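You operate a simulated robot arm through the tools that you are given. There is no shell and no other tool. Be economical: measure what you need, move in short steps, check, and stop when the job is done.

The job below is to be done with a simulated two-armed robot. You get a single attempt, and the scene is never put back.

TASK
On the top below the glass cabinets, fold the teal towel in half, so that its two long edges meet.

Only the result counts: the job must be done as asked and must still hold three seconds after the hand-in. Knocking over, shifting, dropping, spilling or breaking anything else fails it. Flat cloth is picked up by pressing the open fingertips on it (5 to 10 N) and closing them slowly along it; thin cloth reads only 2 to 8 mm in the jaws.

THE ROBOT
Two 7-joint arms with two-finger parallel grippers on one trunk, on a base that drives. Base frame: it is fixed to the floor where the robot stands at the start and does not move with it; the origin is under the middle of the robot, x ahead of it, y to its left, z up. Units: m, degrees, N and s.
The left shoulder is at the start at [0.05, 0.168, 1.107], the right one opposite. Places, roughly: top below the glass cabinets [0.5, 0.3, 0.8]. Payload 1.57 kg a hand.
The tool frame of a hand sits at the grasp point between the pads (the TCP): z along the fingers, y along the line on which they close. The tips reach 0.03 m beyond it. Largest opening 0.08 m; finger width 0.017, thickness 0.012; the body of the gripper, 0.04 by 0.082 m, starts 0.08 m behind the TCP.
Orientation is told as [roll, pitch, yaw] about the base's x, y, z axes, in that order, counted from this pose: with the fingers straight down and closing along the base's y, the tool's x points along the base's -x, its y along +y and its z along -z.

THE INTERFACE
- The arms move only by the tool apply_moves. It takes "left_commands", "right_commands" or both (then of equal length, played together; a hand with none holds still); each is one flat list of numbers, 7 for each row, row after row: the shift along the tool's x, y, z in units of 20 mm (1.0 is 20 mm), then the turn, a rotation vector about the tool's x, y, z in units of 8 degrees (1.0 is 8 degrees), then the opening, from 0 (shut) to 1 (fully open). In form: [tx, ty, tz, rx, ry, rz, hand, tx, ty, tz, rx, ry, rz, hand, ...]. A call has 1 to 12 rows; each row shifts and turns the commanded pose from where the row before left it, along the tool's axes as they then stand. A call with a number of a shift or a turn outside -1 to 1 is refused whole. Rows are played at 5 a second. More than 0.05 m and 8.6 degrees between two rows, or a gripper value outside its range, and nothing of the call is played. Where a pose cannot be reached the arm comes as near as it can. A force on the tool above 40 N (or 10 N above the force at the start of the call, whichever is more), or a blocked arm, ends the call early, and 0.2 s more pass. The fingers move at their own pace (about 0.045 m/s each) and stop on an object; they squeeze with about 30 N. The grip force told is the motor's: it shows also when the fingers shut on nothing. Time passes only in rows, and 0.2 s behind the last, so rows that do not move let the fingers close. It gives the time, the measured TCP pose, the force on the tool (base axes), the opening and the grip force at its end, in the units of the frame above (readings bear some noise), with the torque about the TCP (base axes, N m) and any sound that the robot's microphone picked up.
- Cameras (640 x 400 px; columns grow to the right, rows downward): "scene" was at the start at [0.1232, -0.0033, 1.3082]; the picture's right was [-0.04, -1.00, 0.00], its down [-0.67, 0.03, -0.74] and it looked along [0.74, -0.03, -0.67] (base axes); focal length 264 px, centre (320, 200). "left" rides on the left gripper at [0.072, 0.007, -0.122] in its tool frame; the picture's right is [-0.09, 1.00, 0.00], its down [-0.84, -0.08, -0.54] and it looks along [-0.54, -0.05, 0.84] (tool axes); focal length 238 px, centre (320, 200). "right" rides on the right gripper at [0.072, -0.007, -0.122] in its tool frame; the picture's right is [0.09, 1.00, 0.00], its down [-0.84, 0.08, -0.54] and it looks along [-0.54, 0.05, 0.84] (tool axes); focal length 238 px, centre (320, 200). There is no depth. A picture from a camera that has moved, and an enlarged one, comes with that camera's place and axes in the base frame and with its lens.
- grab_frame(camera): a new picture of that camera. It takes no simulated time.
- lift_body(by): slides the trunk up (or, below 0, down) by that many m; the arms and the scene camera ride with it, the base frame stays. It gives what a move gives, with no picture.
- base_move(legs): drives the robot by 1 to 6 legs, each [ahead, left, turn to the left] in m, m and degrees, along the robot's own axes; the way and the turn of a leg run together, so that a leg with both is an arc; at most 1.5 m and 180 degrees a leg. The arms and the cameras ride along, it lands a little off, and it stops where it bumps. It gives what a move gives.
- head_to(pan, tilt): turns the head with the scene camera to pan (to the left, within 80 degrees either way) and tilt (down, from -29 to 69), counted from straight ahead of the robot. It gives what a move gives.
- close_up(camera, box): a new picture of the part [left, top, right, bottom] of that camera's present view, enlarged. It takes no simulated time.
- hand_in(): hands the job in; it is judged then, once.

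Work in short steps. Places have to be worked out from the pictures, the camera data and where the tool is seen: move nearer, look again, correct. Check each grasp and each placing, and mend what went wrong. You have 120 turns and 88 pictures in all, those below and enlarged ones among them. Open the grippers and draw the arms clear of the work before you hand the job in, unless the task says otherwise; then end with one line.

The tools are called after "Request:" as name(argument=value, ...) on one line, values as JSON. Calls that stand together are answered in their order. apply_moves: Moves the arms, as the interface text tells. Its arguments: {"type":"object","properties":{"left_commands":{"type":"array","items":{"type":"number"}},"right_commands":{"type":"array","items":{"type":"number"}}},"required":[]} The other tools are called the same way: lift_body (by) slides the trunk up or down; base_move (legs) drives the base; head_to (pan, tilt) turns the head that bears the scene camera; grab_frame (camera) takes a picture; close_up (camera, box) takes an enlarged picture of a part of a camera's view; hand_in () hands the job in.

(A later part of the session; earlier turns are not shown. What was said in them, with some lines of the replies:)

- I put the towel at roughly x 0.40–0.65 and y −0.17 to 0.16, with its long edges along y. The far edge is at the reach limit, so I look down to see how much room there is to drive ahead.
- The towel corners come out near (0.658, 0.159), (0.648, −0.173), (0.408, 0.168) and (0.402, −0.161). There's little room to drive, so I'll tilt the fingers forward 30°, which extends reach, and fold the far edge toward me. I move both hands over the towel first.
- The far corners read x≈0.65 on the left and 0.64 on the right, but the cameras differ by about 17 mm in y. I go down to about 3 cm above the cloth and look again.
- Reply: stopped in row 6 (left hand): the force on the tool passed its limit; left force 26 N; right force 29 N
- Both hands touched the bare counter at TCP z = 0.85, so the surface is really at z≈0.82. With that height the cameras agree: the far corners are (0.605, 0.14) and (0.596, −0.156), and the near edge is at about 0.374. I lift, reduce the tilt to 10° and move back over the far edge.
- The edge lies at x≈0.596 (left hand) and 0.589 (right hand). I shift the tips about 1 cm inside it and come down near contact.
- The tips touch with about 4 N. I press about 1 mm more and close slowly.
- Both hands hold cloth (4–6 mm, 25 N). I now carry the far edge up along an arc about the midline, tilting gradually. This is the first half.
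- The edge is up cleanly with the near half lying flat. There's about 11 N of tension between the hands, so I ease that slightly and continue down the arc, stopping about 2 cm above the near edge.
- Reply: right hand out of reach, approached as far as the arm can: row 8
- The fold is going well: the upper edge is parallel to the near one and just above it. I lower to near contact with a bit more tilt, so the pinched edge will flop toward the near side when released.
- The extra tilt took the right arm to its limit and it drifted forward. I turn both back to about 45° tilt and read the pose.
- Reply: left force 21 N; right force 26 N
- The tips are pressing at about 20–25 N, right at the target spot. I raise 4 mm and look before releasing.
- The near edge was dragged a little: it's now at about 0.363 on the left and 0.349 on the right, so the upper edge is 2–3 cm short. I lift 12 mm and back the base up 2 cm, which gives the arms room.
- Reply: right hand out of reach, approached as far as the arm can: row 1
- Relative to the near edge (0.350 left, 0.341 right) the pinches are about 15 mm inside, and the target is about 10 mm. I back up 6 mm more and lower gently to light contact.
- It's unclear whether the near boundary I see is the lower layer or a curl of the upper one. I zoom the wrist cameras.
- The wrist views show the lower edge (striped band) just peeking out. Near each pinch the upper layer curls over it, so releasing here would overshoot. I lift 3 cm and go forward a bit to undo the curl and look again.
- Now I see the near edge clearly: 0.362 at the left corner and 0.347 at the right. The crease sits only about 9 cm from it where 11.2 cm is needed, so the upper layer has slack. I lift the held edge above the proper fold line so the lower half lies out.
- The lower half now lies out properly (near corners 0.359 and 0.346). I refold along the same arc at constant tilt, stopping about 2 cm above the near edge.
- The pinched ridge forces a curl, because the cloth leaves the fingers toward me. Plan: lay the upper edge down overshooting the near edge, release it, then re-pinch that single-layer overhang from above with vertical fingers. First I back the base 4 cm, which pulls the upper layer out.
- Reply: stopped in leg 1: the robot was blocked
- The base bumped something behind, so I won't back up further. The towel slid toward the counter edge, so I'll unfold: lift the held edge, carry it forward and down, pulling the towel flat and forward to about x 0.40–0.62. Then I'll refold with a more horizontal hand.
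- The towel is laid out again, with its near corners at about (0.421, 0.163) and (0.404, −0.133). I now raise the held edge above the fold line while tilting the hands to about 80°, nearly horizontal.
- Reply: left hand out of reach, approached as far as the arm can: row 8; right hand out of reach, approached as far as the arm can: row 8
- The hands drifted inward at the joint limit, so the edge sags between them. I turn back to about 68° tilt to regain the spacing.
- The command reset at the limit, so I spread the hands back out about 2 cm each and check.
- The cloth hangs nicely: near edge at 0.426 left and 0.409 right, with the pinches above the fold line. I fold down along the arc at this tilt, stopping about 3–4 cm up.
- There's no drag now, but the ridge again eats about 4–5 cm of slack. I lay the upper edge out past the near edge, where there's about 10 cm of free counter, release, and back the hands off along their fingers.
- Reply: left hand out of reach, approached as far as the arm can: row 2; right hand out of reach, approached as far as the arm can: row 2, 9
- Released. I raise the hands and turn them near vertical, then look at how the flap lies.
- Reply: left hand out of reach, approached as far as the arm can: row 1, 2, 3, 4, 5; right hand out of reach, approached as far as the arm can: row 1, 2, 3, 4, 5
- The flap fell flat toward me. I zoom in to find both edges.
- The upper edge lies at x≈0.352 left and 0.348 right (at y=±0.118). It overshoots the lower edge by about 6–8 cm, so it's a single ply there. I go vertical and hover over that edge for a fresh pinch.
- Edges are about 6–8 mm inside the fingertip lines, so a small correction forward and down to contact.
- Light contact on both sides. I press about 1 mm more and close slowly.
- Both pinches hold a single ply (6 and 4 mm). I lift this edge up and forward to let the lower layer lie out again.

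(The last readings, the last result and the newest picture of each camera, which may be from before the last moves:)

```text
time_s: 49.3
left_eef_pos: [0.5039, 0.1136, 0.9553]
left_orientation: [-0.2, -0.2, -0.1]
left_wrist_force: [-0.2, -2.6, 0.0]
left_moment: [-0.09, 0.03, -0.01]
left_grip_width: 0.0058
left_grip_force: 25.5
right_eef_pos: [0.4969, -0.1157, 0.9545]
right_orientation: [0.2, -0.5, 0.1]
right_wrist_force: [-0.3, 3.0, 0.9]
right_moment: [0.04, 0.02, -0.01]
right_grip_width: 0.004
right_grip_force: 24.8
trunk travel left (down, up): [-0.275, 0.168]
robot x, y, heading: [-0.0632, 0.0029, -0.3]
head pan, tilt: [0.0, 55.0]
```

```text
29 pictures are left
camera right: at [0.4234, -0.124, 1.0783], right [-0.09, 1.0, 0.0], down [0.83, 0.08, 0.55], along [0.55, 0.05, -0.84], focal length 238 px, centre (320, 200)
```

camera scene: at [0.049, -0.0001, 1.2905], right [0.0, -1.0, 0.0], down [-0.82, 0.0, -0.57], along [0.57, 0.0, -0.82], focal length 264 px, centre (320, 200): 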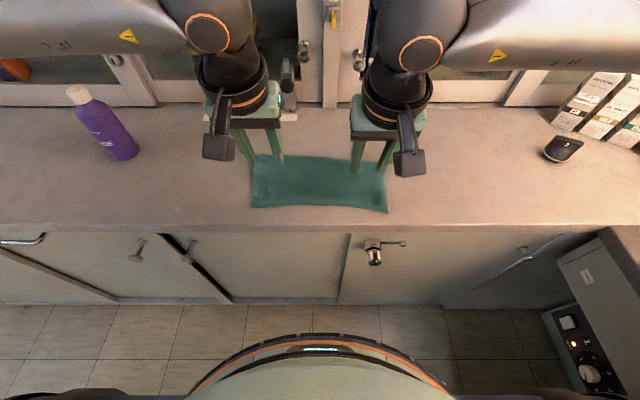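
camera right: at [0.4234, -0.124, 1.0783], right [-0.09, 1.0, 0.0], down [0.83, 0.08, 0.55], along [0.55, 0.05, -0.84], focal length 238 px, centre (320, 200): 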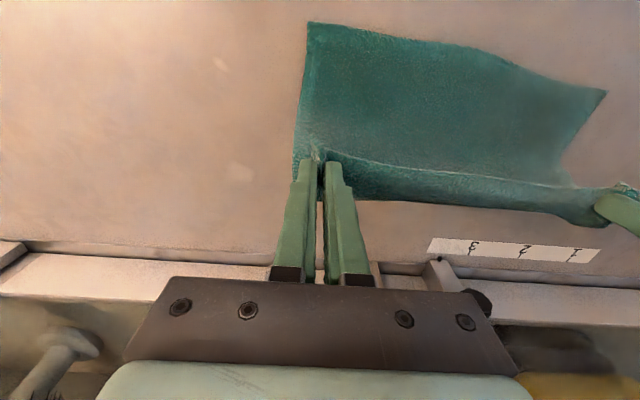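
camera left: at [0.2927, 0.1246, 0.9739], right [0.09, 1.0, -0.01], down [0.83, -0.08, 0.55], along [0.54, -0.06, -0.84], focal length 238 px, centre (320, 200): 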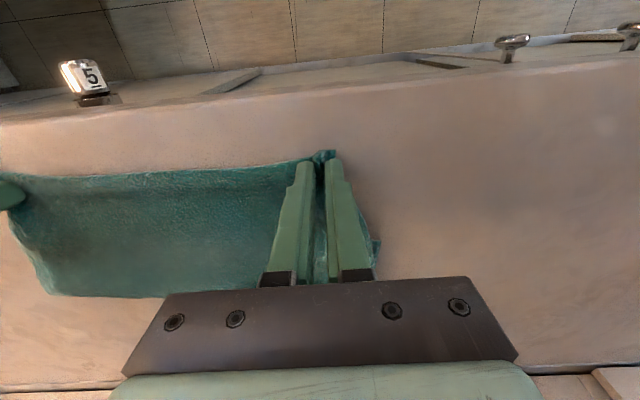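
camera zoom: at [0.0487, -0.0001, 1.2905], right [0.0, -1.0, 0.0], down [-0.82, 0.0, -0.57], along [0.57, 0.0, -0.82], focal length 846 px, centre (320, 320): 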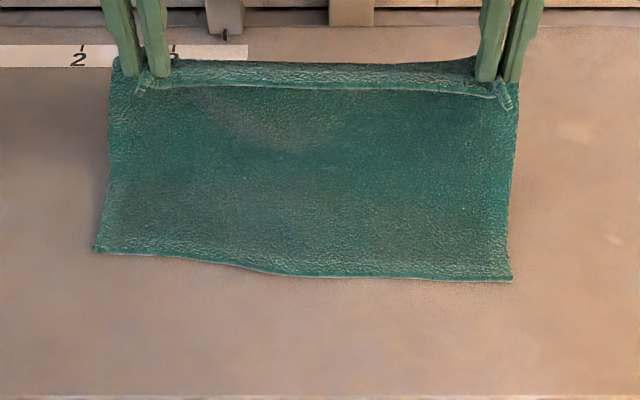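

The lower edge runs from (0.435, 0.161) to (0.407, −0.134). The hands need to go 4–5 cm forward and about 1.4 cm left, so the fold falls on the midline and the corners match. Then I fold back with vertical fingers.

Request:
apply_moves(left_commands=[-0.867, 0.24, 0, 0, 0, 0, 0, -0.867, 0.24, 0, 0, 0, 0, 0, -0.867, 0.24, 0, 0, 0, 0, 0, 0, 0, 0, 0, 0, 0, 0], right_commands=[-0.55, 0.24, 0, 0, 0, 0, 0, -0.55, 0.24, 0, 0, 0, 0, 0, -0.55, 0.24, 0, 0, 0, 0, 0, 0, 0, 0, 0, 0, 0, 0])

Request:
apply_moves(left_commands=[0.9, 0, 0, 0, 0, 0, 0, 0.64, 0, 0.075, 0, 0, 0, 0, 0.64, 0, 0.075, 0, 0, 0, 0, 0.5975, 0, 0.23, 0, 0, 0, 0, 0.5975, 0, 0.23, 0, 0, 0, 0, 0.5125, 0, 0.3675, 0, 0, 0, 0, 0.5125, 0, 0.3675, 0, 0, 0, 0, 0.3925, 0, 0.475, 0, 0, 0, 0, 0.3925, 0, 0.475, 0, 0, 0, 0, 0.2475, 0, 0.555, 0, 0, 0, 0, 0.2475, 0, 0.555, 0, 0, 0, 0], right_commands=[0.8, 0, 0, 0, 0, 0, 0, 0.64, 0, 0.075, 0, 0, 0, 0, 0.64, 0, 0.075, 0, 0, 0, 0, 0.5975, 0, 0.23, 0, 0, 0, 0, 0.5975, 0, 0.23, 0, 0, 0, 0, 0.5125, 0, 0.3675, 0, 0, 0, 0, 0.5125, 0, 0.3675, 0, 0, 0, 0, 0.3925, 0, 0.475, 0, 0, 0, 0, 0.3925, 0, 0.475, 0, 0, 0, 0, 0.2475, 0, 0.555, 0, 0, 0, 0, 0.2475, 0, 0.555, 0, 0, 0, 0])

Request:
close_up(camera="scene", box=[220, 100, 420, 225])

Request:
grab_frame(camera="left")

Request:
grab_frame(camera="right")

```text
time_s: 50.3
left_eef_pos: [0.5548, 0.1289, 0.9544]
left_orientation: [-0.3, -0.2, -0.2]
left_wrist_force: [0.3, -3.6, -0.2]
left_moment: [-0.1, 0.01, -0.04]
left_grip_width: 0.0059
left_grip_force: 25.9
right_eef_pos: [0.5299, -0.099, 0.955]
right_orientation: [0.3, -0.6, 0.1]
right_wrist_force: [0.3, 3.5, 0.3]
right_moment: [0.09, -0.04, -0.01]
right_grip_width: 0.0042
right_grip_force: 24.6
trunk travel left (down, up): [-0.275, 0.168]
robot x, y, heading: [-0.0631, -0.0028, 0.0]
head pan, tilt: [0.0, 55.0]
```

```text
time_s: 52.7
left_eef_pos: [0.442, 0.128, 0.886]
left_orientation: [-0.3, -0.3, -0.1]
left_wrist_force: [0.1, -3.3, -0.7]
left_moment: [-0.1, 0.02, -0.06]
left_grip_width: 0.006
left_grip_force: 26.4
right_eef_pos: [0.4196, -0.1011, 0.886]
right_orientation: [0.3, -0.5, 0.2]
right_wrist_force: [0.1, 3.0, -0.3]
right_moment: [0.09, -0.02, -0.04]
right_grip_width: 0.0042
right_grip_force: 24.9
trunk travel left (down, up): [-0.275, 0.168]
robot x, y, heading: [-0.0654, 0.001, 0.0]
head pan, tilt: [0.0, 55.0]
```

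```text
3.20 times, centred on (320, 162) of scene
camera zoom: at [0.0486, -0.0001, 1.2906], right [0.0, -1.0, 0.0], down [-0.82, 0.0, -0.57], along [0.57, 0.0, -0.82], focal length 846 px, centre (320, 320)
```

zoom: 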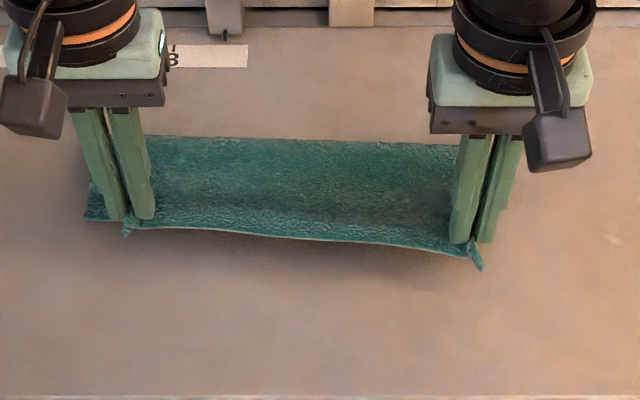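

```text
27 pictures are left
camera left: at [0.3688, 0.1355, 1.0065], right [0.09, 1.0, 0.0], down [0.83, -0.08, 0.55], along [0.54, -0.06, -0.84], focal length 238 px, centre (320, 200)
```

left: 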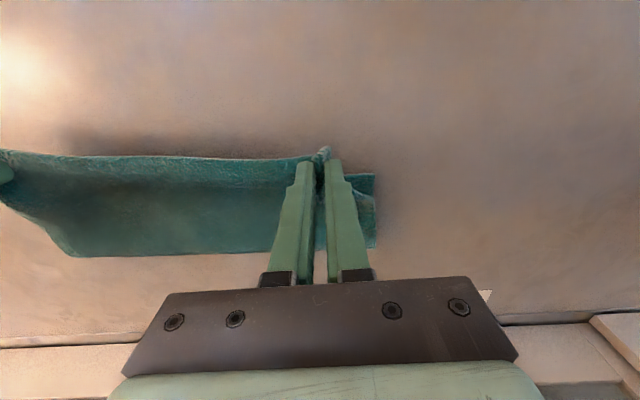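

```text
26 pictures are left
camera right: at [0.3463, -0.1092, 1.0078], right [-0.09, 1.0, 0.0], down [0.83, 0.08, 0.55], along [0.55, 0.06, -0.84], focal length 238 px, centre (320, 200)
```

right: 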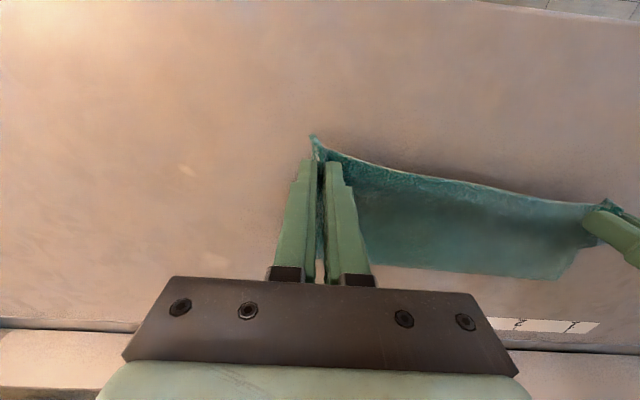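

The lower left corner now shows at (0.465, 0.172), so the lower layer crept forward and the upper edge overshoots by about 2–3 cm. I move the held edge forward at this low height until the lower edge shows.

Request:
apply_moves(left_commands=[-0.5, 0, 0.1, 0, 0, 0, 0, -0.5, 0, 0.1, 0, 0, 0, 0, -0.5, 0, 0.1, 0, 0, 0, 0, 0, 0, 0, 0, 0, 0, 0], right_commands=[-0.45, 0, 0.1, 0, 0, 0, 0, -0.45, 0, 0.1, 0, 0, 0, 0, -0.45, 0, 0.1, 0, 0, 0, 0, 0, 0, 0, 0, 0, 0, 0])

Request:
close_up(camera="scene", box=[220, 100, 420, 225])

```text
time_s: 53.7
left_eef_pos: [0.4708, 0.1277, 0.8785]
left_orientation: [-0.3, -0.2, -0.1]
left_wrist_force: [-0.4, -2.0, 0.0]
left_moment: [-0.11, 0.04, -0.02]
left_grip_width: 0.0059
left_grip_force: 25.6
right_eef_pos: [0.4467, -0.0983, 0.8794]
right_orientation: [0.3, -0.5, 0.1]
right_wrist_force: [0.0, 2.5, -0.6]
right_moment: [0.04, -0.01, -0.04]
right_grip_width: 0.004
right_grip_force: 25.4
trunk travel left (down, up): [-0.275, 0.168]
robot x, y, heading: [-0.0645, 0.0042, 0.1]
head pan, tilt: [0.0, 55.0]
```

```text
3.20 times, centred on (320, 162) of scene
camera zoom: at [0.0486, -0.0001, 1.2905], right [0.0, -1.0, 0.0], down [-0.82, 0.0, -0.57], along [0.57, 0.0, -0.82], focal length 846 px, centre (320, 320)
```

zoom: 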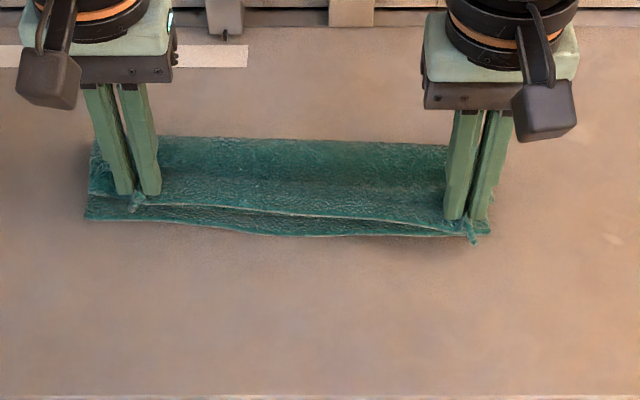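

Now both edges show: the lower one runs from 0.465 (left) to 0.448 (right), and the left pinch is right on target. The right needs about 9 mm forward. I lower both to just above the lower ply.

Request:
apply_moves(left_commands=[0, 0, 0.35, 0, 0, 0, 0, 0, 0, 0.35, 0, 0, 0, 0, 0, 0, 0.3, 0, 0, 0, 0, 0, 0, 0, 0, 0, 0, 0], right_commands=[-0.22, -0.1, 0.35, 0, 0, 0, 0, -0.22, -0.05, 0.35, 0, 0, 0, 0, 0, 0, 0.3, 0, 0, 0, 0, 0, 0, 0, 0, 0, 0, 0])

Request:
close_up(camera="scene", box=[220, 100, 420, 225])

```text
time_s: 54.7
left_eef_pos: [0.4688, 0.1262, 0.8595]
left_orientation: [-0.2, -0.3, -0.1]
left_wrist_force: [1.1, -4.7, 6.8]
left_moment: [-0.2, -0.01, -0.06]
left_grip_width: 0.0059
left_grip_force: 25.9
right_eef_pos: [0.4546, -0.1027, 0.8602]
right_orientation: [0.4, -0.4, 0.1]
right_wrist_force: [0.4, 6.7, 2.8]
right_moment: [0.17, -0.01, -0.01]
right_grip_width: 0.0042
right_grip_force: 24.7
trunk travel left (down, up): [-0.275, 0.168]
robot x, y, heading: [-0.0611, -0.0, 0.1]
head pan, tilt: [0.0, 55.0]
```

```text
3.20 times, centred on (320, 162) of scene
camera zoom: at [0.0479, -0.0002, 1.2907], right [0.0, -1.0, 0.0], down [-0.82, 0.0, -0.57], along [0.57, 0.0, -0.82], focal length 846 px, centre (320, 320)
```

zoom: 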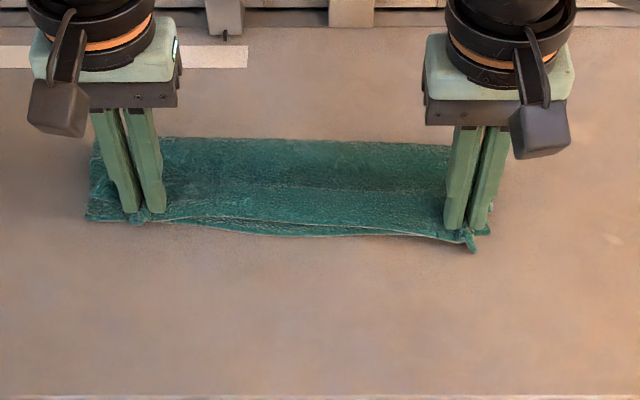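

The edges nearly coincide, with light contact. I open in place to spread the bunched cloth, then lift straight up.

Request:
apply_moves(left_commands=[0, 0, 0, 0, 0, 0, 0.1, 0, 0, 0, 0, 0, 0, 0.2, 0, 0, 0, 0, 0, 0, 0.3, 0, 0, 0, 0, 0, 0, 0.4, 0, 0, 0, 0, 0, 0, 0.45, 0, 0, -0.3, 0, 0, 0, 0.45, 0, 0, -0.7, 0, 0, 0, 0.45, 0, 0, -1, 0, 0, 0, 0.45, 0, 0, -1, 0, 0, 0, 0.45, 0, 0, -1, 0, 0, 0, 0.45, 0, 0, -1, 0, 0, 0, 0.45], right_commands=[0, 0, 0, 0, 0, 0, 0.1, 0, 0, 0, 0, 0, 0, 0.2, 0, 0, 0, 0, 0, 0, 0.3, 0, 0, 0, 0, 0, 0, 0.4, 0, 0, 0, 0, 0, 0, 0.45, 0, 0, -0.3, 0, 0, 0, 0.45, 0, 0, -0.7, 0, 0, 0, 0.45, 0, 0, -1, 0, 0, 0, 0.45, 0, 0, -1, 0, 0, 0, 0.45, 0, 0, -1, 0, 0, 0, 0.45, 0, 0, -1, 0, 0, 0, 0.45])

Request:
close_up(camera="scene", box=[220, 100, 420, 225])

Request:
close_up(camera="left", box=[60, 30, 420, 240])

Request:
close_up(camera="right", box=[240, 30, 600, 240])

```text
time_s: 57.1
left_eef_pos: [0.4697, 0.1281, 0.9595]
left_orientation: [-0.2, -0.2, -0.1]
left_wrist_force: [0.5, -0.3, 0.7]
left_moment: [-0.04, 0.0, 0.02]
left_grip_width: 0.0361
left_grip_force: 0.1
right_eef_pos: [0.4516, -0.1034, 0.9607]
right_orientation: [0.4, -0.5, 0.1]
right_wrist_force: [0.8, -0.2, -0.9]
right_moment: [-0.02, -0.01, 0.0]
right_grip_width: 0.0362
right_grip_force: 0.1
trunk travel left (down, up): [-0.275, 0.168]
robot x, y, heading: [-0.0623, -0.0017, 0.0]
head pan, tilt: [0.0, 55.0]
```

```text
3.20 times, centred on (320, 162) of scene
camera zoom: at [0.0484, -0.0001, 1.2905], right [0.0, -1.0, 0.0], down [-0.82, 0.0, -0.57], along [0.57, 0.0, -0.82], focal length 846 px, centre (320, 320)
```

zoom: 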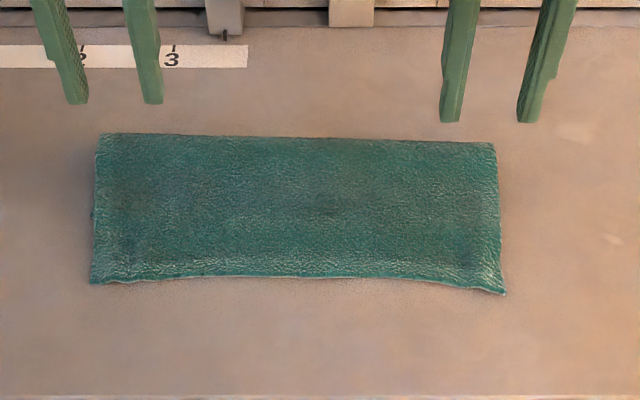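

```text
1.78 times, centred on (240, 135) of left
camera zoom: at [0.3977, 0.1354, 1.0812], right [0.09, 1.0, 0.0], down [0.83, -0.08, 0.55], along [0.54, -0.05, -0.84], focal length 424 px, centre (462, 316)
```

zoom: 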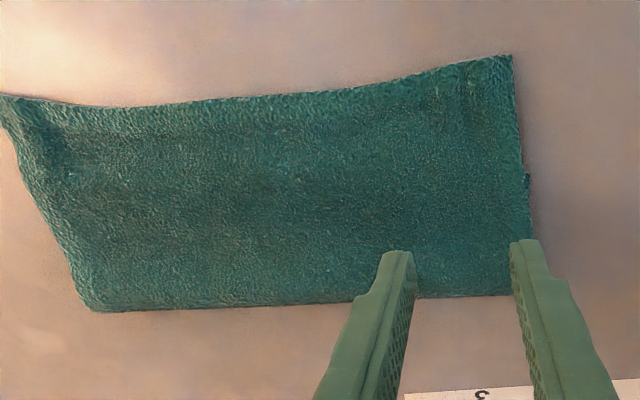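

```text
1.78 times, centred on (420, 135) of right
camera zoom: at [0.3795, -0.1124, 1.0831], right [-0.09, 1.0, 0.0], down [0.83, 0.08, 0.55], along [0.55, 0.06, -0.84], focal length 424 px, centre (142, 316)
```

zoom: 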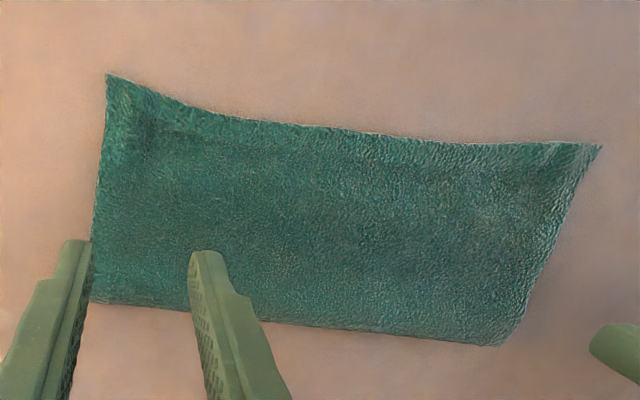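

On release the cloth sprang back: the upper edge is at 0.41/0.40 against the lower one at 0.465/0.448, and the crease stayed too near. I'll re-pinch the overhang and refold with a low path, so the slack rolls into the crease instead of a hump.

Request:
apply_moves(left_commands=[0.425, 0.033, 0.87, 0, 0, 0, 0.5, 0.425, 0.033, 0.87, 0, 0, 0, 0.5, 0.425, 0.033, 0.87, 0, 0, 0, 0.5, 0.425, 0.033, 0.87, 0, 0, 0, 0.5, 0.425, 0.033, 0.87, 0, 0, 0, 0.5, 0.425, 0.033, 0.87, 0, 0, 0, 0.5, 0, 0, 0, 0, 0, 0, 0.5], right_commands=[0.297, 0, 0.877, 0, 0, 0, 0.5, 0.297, 0, 0.877, 0, 0, 0, 0.5, 0.297, 0, 0.877, 0, 0, 0, 0.5, 0.297, 0, 0.877, 0, 0, 0, 0.5, 0.297, 0, 0.877, 0, 0, 0, 0.5, 0.297, 0, 0.877, 0, 0, 0, 0.5, 0, 0, 0, 0, 0, 0, 0.5])

Request:
grab_frame(camera="left")

Request:
grab_frame(camera="right")

```text
time_s: 58.7
left_eef_pos: [0.4192, 0.1331, 0.8545]
left_orientation: [-0.3, -0.3, -0.2]
left_wrist_force: [-0.2, -0.2, 0.9]
left_moment: [-0.01, 0.0, -0.01]
left_grip_width: 0.0399
left_grip_force: 0.1
right_eef_pos: [0.4191, -0.1029, 0.8549]
right_orientation: [0.4, -0.5, 0.1]
right_wrist_force: [0.3, 0.3, 0.7]
right_moment: [0.01, 0.0, 0.0]
right_grip_width: 0.0402
right_grip_force: 0.0
trunk travel left (down, up): [-0.275, 0.168]
robot x, y, heading: [-0.0626, 0.0022, 0.0]
head pan, tilt: [0.0, 55.0]
```

```text
20 pictures are left
camera left: at [0.346, 0.1396, 0.9755], right [0.09, 1.0, 0.0], down [0.83, -0.08, 0.55], along [0.54, -0.06, -0.84], focal length 238 px, centre (320, 200)
```

left: 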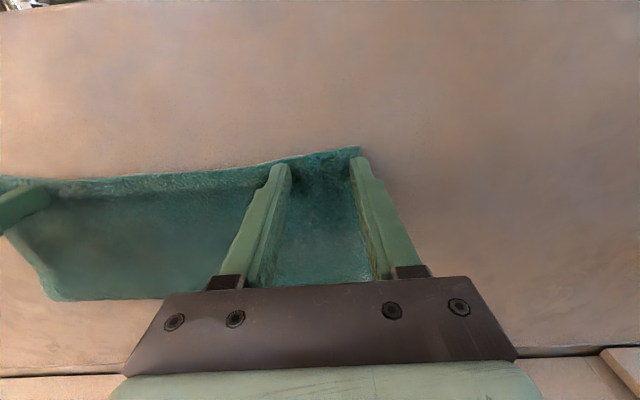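

```text
19 pictures are left
camera right: at [0.3454, -0.1115, 0.9771], right [-0.09, 1.0, 0.0], down [0.83, 0.08, 0.55], along [0.55, 0.06, -0.84], focal length 238 px, centre (320, 200)
```

right: 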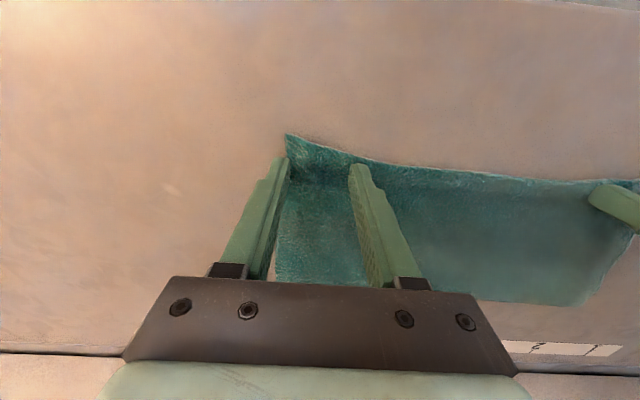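

Well placed, barely touching. I press about 2 mm and close slowly.

Request:
apply_moves(left_commands=[0, 0, 0.1, 0, 0, 0, 0.5, 0, 0, 0, 0, 0, 0, 0.44, 0, 0, 0, 0, 0, 0, 0.38, 0, 0, 0, 0, 0, 0, 0.32, 0, 0, 0, 0, 0, 0, 0.26, 0, 0, 0, 0, 0, 0, 0.2, 0, 0, 0, 0, 0, 0, 0.15, 0, 0, 0, 0, 0, 0, 0.1, 0, 0, 0, 0, 0, 0, 0.05, 0, 0, 0, 0, 0, 0, 0, 0, 0, 0, 0, 0, 0, 0, 0, 0, 0, 0, 0, 0, 0], right_commands=[0, 0, 0.1, 0, 0, 0, 0.5, 0, 0, 0, 0, 0, 0, 0.44, 0, 0, 0, 0, 0, 0, 0.38, 0, 0, 0, 0, 0, 0, 0.32, 0, 0, 0, 0, 0, 0, 0.26, 0, 0, 0, 0, 0, 0, 0.2, 0, 0, 0, 0, 0, 0, 0.15, 0, 0, 0, 0, 0, 0, 0.1, 0, 0, 0, 0, 0, 0, 0.05, 0, 0, 0, 0, 0, 0, 0, 0, 0, 0, 0, 0, 0, 0, 0, 0, 0, 0, 0, 0, 0])

```text
time_s: 61.3
left_eef_pos: [0.4183, 0.1324, 0.8518]
left_orientation: [-0.3, -0.3, -0.1]
left_wrist_force: [1.2, -6.8, 7.3]
left_moment: [-0.21, 0.0, -0.02]
left_grip_width: 0.0061
left_grip_force: 25.3
right_eef_pos: [0.419, -0.1021, 0.8541]
right_orientation: [0.4, -0.5, 0.1]
right_wrist_force: [-0.3, 6.6, 4.0]
right_moment: [0.25, -0.05, 0.0]
right_grip_width: 0.0042
right_grip_force: 24.7
trunk travel left (down, up): [-0.275, 0.168]
robot x, y, heading: [-0.0616, 0.0007, -0.0]
head pan, tilt: [0.0, 55.0]
```

Both pinched (6 and 4 mm). I lift about 5 cm and go forward low to x≈0.60, laying the lower layer well out. I stay clear of the cabinet handle.

Request:
apply_moves(left_commands=[-0.2, -0.03, -0.9, 0, 0, 0, 0, -0.2, -0.03, -0.9, 0, 0, 0, 0, -0.4, -0.03, -0.9, 0, 0, 0, 0, -0.92, 0, 0, 0, 0, 0, 0, -0.92, 0, 0, 0, 0, 0, 0, -0.92, 0, 0, 0, 0, 0, 0, -0.92, 0, 0, 0, 0, 0, 0, -0.92, 0, 0, 0, 0, 0, 0, -0.92, 0, 0, 0, 0, 0, 0, -0.92, 0, 0, 0, 0, 0, 0, -0.92, 0, 0, 0, 0, 0, 0, -0.92, 0, 0, 0, 0, 0, 0], right_commands=[-0.2, 0.03, -0.9, 0, 0, 0, 0, -0.2, 0.03, -0.9, 0, 0, 0, 0, -0.4, 0.03, -0.9, 0, 0, 0, 0, -0.85, 0, 0, 0, 0, 0, 0, -0.85, 0, 0, 0, 0, 0, 0, -0.85, 0, 0, 0, 0, 0, 0, -0.85, 0, 0, 0, 0, 0, 0, -0.85, 0, 0, 0, 0, 0, 0, -0.85, 0, 0, 0, 0, 0, 0, -0.85, 0, 0, 0, 0, 0, 0, -0.85, 0, 0, 0, 0, 0, 0, -0.85, 0, 0, 0, 0, 0, 0])

Request:
close_up(camera="scene", box=[220, 80, 420, 205])

```text
time_s: 63.9
left_eef_pos: [0.5605, 0.1319, 0.908]
left_orientation: [-0.5, -0.2, -0.4]
left_wrist_force: [-0.9, -11.8, -0.3]
left_moment: [-0.36, 0.03, -0.07]
left_grip_width: 0.0062
left_grip_force: 26.1
left hand out of reach, approached as far as the arm can: row 10, 11, 12
right_eef_pos: [0.5556, -0.1063, 0.9056]
right_orientation: [0.5, -0.4, 0.3]
right_wrist_force: [0.2, 11.2, -0.2]
right_moment: [0.37, -0.05, -0.04]
right_grip_width: 0.004
right_grip_force: 25.2
right hand out of reach, approached as far as the arm can: row 11, 12
trunk travel left (down, up): [-0.275, 0.168]
robot x, y, heading: [-0.0635, 0.0011, -0.2]
head pan, tilt: [0.0, 55.0]
```

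```text
3.20 times, centred on (320, 142) of scene
camera zoom: at [0.0485, 0.0001, 1.2905], right [0.0, -1.0, 0.0], down [-0.82, 0.0, -0.57], along [0.57, 0.0, -0.82], focal length 846 px, centre (320, 384)
```

zoom: 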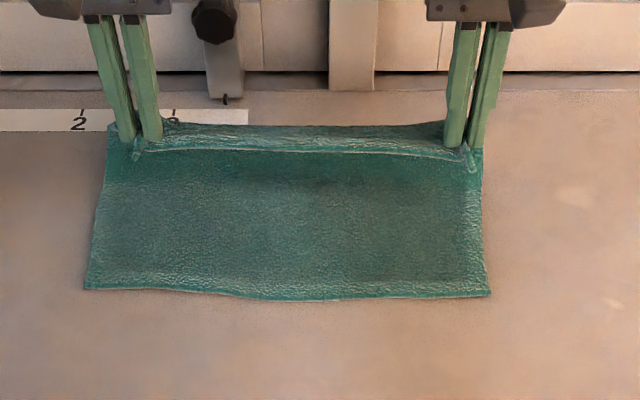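

The arms hit their forward reach because the base is back. The lower edge is now nearly straight (0.459 left, 0.4525 right). I drive the base ahead 4.5 cm to carry the held edge to about 0.605.

Request:
base_move(legs=[[0.045, 0, 0]])

Request:
close_up(camera="scene", box=[220, 80, 420, 205])

```text
time_s: 64.8
left_eef_pos: [0.6029, 0.1328, 0.9081]
left_orientation: [-0.6, -0.2, -0.1]
left_wrist_force: [-0.4, -13.9, -0.1]
left_moment: [-0.49, 0.03, -0.11]
left_grip_width: 0.006
left_grip_force: 26.2
right_eef_pos: [0.5983, -0.1073, 0.9064]
right_orientation: [0.6, -0.3, 0.2]
right_wrist_force: [0.6, 15.2, 0.2]
right_moment: [0.45, -0.06, -0.01]
right_grip_width: 0.0044
right_grip_force: 24.7
trunk travel left (down, up): [-0.275, 0.168]
robot x, y, heading: [-0.0209, 0.002, -0.1]
head pan, tilt: [0.0, 55.0]
```

```text
3.20 times, centred on (320, 142) of scene
camera zoom: at [0.0927, -0.0001, 1.2904], right [0.0, -1.0, 0.0], down [-0.82, 0.0, -0.57], along [0.57, 0.0, -0.82], focal length 846 px, centre (320, 384)
```

zoom: 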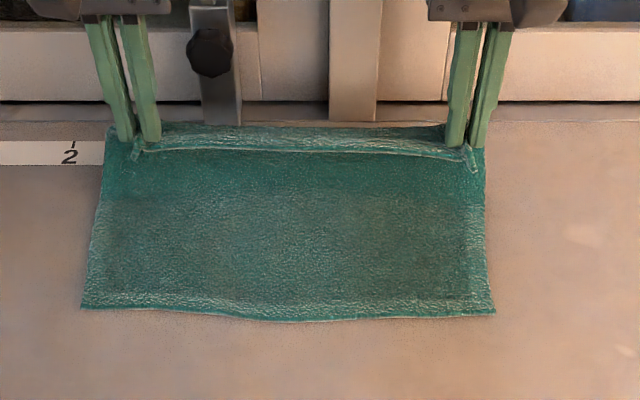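

The lower edge slid forward too (0.483 left, 0.478 right). I now bring the held edge back along a low path to about 1 cm inside it, easing the tension, and check where the crease ends up before releasing.

Request:
apply_moves(left_commands=[0.6875, -0.03, 0.15, 0, 0, 0, 0, 0.6875, -0.03, 0.15, 0, 0, 0, 0, 0.6875, -0.03, 0.15, 0, 0, 0, 0, 0.6875, -0.03, 0.15, 0, 0, 0, 0, 0.6875, -0.03, 0.15, 0, 0, 0, 0, 0.6875, 0, 0.45, 0, 0, 0, 0, 0.6875, 0, 0.45, 0, 0, 0, 0, 0.6875, 0, 0.45, 0, 0, 0, 0], right_commands=[0.6875, 0.03, 0.15, 0, 0, 0, 0, 0.6875, 0.03, 0.15, 0, 0, 0, 0, 0.6875, 0.03, 0.15, 0, 0, 0, 0, 0.6875, 0.03, 0.15, 0, 0, 0, 0, 0.6875, 0.03, 0.15, 0, 0, 0, 0, 0.6875, 0, 0.45, 0, 0, 0, 0, 0.6875, 0, 0.45, 0, 0, 0, 0, 0.6875, 0, 0.45, 0, 0, 0, 0])

Request:
close_up(camera="scene", box=[220, 100, 420, 225])

```text
time_s: 66.6
left_eef_pos: [0.4925, 0.1286, 0.8652]
left_orientation: [-0.3, -0.2, -0.2]
left_wrist_force: [0.7, -6.1, -0.7]
left_moment: [-0.17, 0.0, -0.06]
left_grip_width: 0.0061
left_grip_force: 26.1
right_eef_pos: [0.488, -0.105, 0.8634]
right_orientation: [0.4, -0.5, 0.2]
right_wrist_force: [0.2, 6.3, -0.3]
right_moment: [0.18, 0.05, -0.01]
right_grip_width: 0.0041
right_grip_force: 24.7
trunk travel left (down, up): [-0.275, 0.168]
robot x, y, heading: [-0.0207, -0.0004, -0.1]
head pan, tilt: [0.0, 55.0]
```

```text
3.20 times, centred on (320, 162) of scene
camera zoom: at [0.0919, -0.0001, 1.2906], right [0.0, -1.0, 0.0], down [-0.82, 0.0, -0.57], along [0.57, 0.0, -0.82], focal length 846 px, centre (320, 320)
```

zoom: 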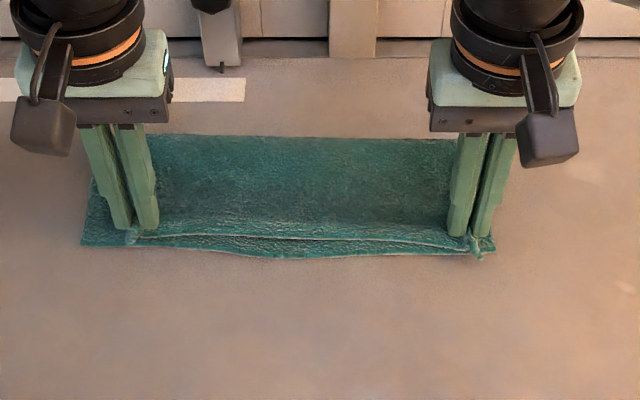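

The low path worked: the crease is now about 10.5 cm from the lower edge (8.4 before), and the lower edge didn't move. I lower to light contact, spread open and lift away.

Request:
apply_moves(left_commands=[0, 0, 0.3, 0, 0, 0, 0, 0, 0, 0, 0, 0, 0, 0.1, 0, 0, 0, 0, 0, 0, 0.2, 0, 0, 0, 0, 0, 0, 0.3, 0, 0, 0, 0, 0, 0, 0.4, 0, 0, -0.3, 0, 0, 0, 0.4, 0, 0, -0.7, 0, 0, 0, 0.4, 0, 0, -1, 0, 0, 0, 0.4, 0, 0, -1, 0, 0, 0, 0.4, 0, 0, -1, 0, 0, 0, 0.4, 0, 0, -1, 0, 0, 0, 0.4], right_commands=[0, 0, 0.22, 0, 0, 0, 0, 0, 0, 0, 0, 0, 0, 0.1, 0, 0, 0, 0, 0, 0, 0.2, 0, 0, 0, 0, 0, 0, 0.3, 0, 0, 0, 0, 0, 0, 0.4, 0, 0, -0.3, 0, 0, 0, 0.4, 0, 0, -0.7, 0, 0, 0, 0.4, 0, 0, -1, 0, 0, 0, 0.4, 0, 0, -1, 0, 0, 0, 0.4, 0, 0, -1, 0, 0, 0, 0.4, 0, 0, -1, 0, 0, 0, 0.4])

Request:
close_up(camera="scene", box=[220, 100, 420, 225])

Request:
close_up(camera="left", box=[60, 20, 420, 230])

```text
time_s: 69.0
left_eef_pos: [0.492, 0.1305, 0.96]
left_orientation: [-0.4, -0.3, -0.3]
left_wrist_force: [-0.1, 0.2, 0.0]
left_moment: [0.05, 0.0, -0.04]
left_grip_width: 0.0321
left_grip_force: 0.0
right_eef_pos: [0.4886, -0.1044, 0.9607]
right_orientation: [0.5, -0.4, 0.3]
right_wrist_force: [0.3, 0.0, -0.3]
right_moment: [0.0, -0.03, 0.03]
right_grip_width: 0.0319
right_grip_force: 0.0
trunk travel left (down, up): [-0.275, 0.168]
robot x, y, heading: [-0.0201, -0.0011, 0.1]
head pan, tilt: [0.0, 55.0]
```

```text
3.20 times, centred on (320, 162) of scene
camera zoom: at [0.0918, -0.0001, 1.2905], right [0.0, -1.0, 0.0], down [-0.82, 0.0, -0.57], along [0.57, 0.0, -0.82], focal length 846 px, centre (320, 320)
```

zoom: 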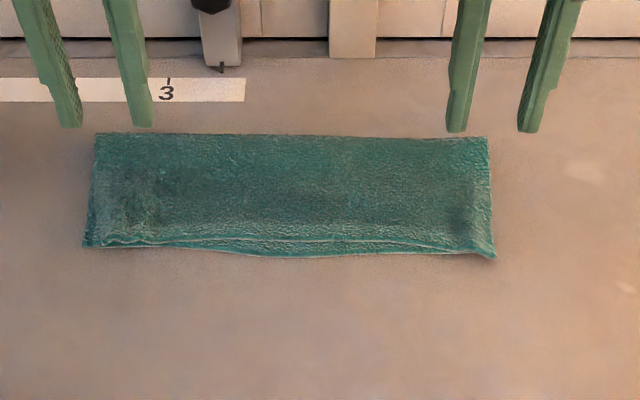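

```text
1.78 times, centred on (240, 125) of left
camera zoom: at [0.4201, 0.1383, 1.081], right [0.09, 1.0, -0.01], down [0.84, -0.08, 0.55], along [0.54, -0.06, -0.84], focal length 424 px, centre (462, 333)
```

zoom: 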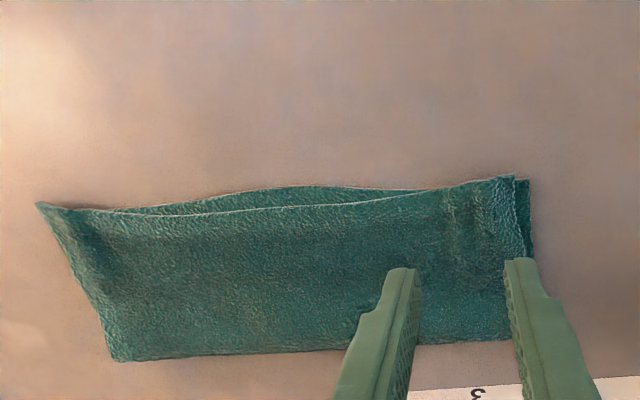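

The upper and lower long edges now meet within about 1 cm along the length, and the cloth stayed put after release. I draw the arms up and clear, then check once more.

Request:
apply_moves(left_commands=[0.3, 0, -1, 0, 0, 0, 0.5, 0.3, 0.3, -1, 0, 0, 0, 0.5, 0.5, 0.5, -1, 0, 0, 0, 0.5, 0.5, 0.5, -1, 0, 0, 0, 0.5, 0.5, 0.5, -1, 0, 0, 0, 0.5], right_commands=[0.3, 0, -1, 0, 0, 0, 0.5, 0.3, -0.3, -1, 0, 0, 0, 0.5, 0.5, -0.5, -1, 0, 0, 0, 0.5, 0.5, -0.5, -1, 0, 0, 0, 0.5, 0.5, -0.5, -1, 0, 0, 0, 0.5])

Request:
grab_frame(camera="scene")

Request:
close_up(camera="scene", box=[230, 120, 400, 205])

```text
time_s: 70.2
left_eef_pos: [0.4517, 0.1688, 1.0593]
left_orientation: [-0.6, -0.3, -0.2]
left_wrist_force: [0.2, -0.3, -1.1]
left_moment: [0.0, -0.02, -0.01]
left_grip_width: 0.0397
left_grip_force: 0.0
right_eef_pos: [0.4446, -0.1437, 1.0599]
right_orientation: [0.4, -0.5, 0.2]
right_wrist_force: [-0.9, -0.5, 0.0]
right_moment: [-0.01, -0.02, 0.0]
right_grip_width: 0.0401
right_grip_force: 0.1
trunk travel left (down, up): [-0.275, 0.168]
robot x, y, heading: [-0.0198, -0.0039, 0.2]
head pan, tilt: [0.0, 55.0]
```

```text
13 pictures are left
camera scene: at [0.0916, -0.0001, 1.2906], right [0.0, -1.0, 0.0], down [-0.82, 0.0, -0.57], along [0.57, 0.0, -0.82], focal length 264 px, centre (320, 200)
```

scene: 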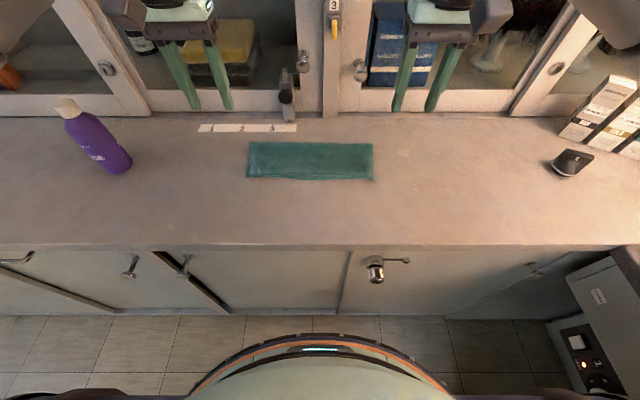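

```text
3.76 times, centred on (315, 162) of scene
camera zoom: at [0.0916, -0.0001, 1.2906], right [0.0, -1.0, 0.0], down [-0.82, 0.0, -0.57], along [0.57, 0.0, -0.82], focal length 996 px, centre (339, 341)
```

zoom: 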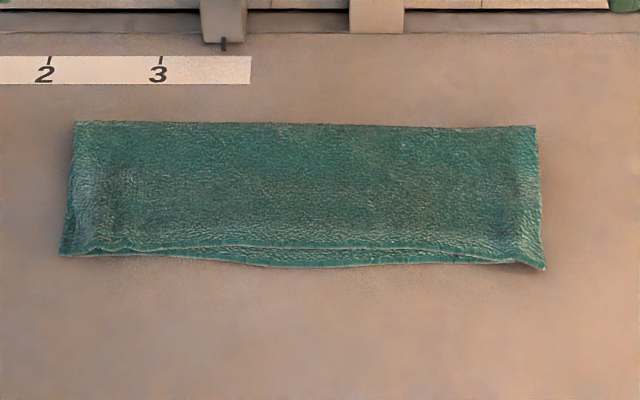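

The towel lies folded and still, with its long edges meeting, the arms clear and nothing else moved. I hand it in.

Request:
hand_in()

```text
The job is handed in.
```

The teal towel is folded in half with its long edges meeting to within about 1 cm (about 1.4 cm at the middle), and nothing else on the counter looks moved.
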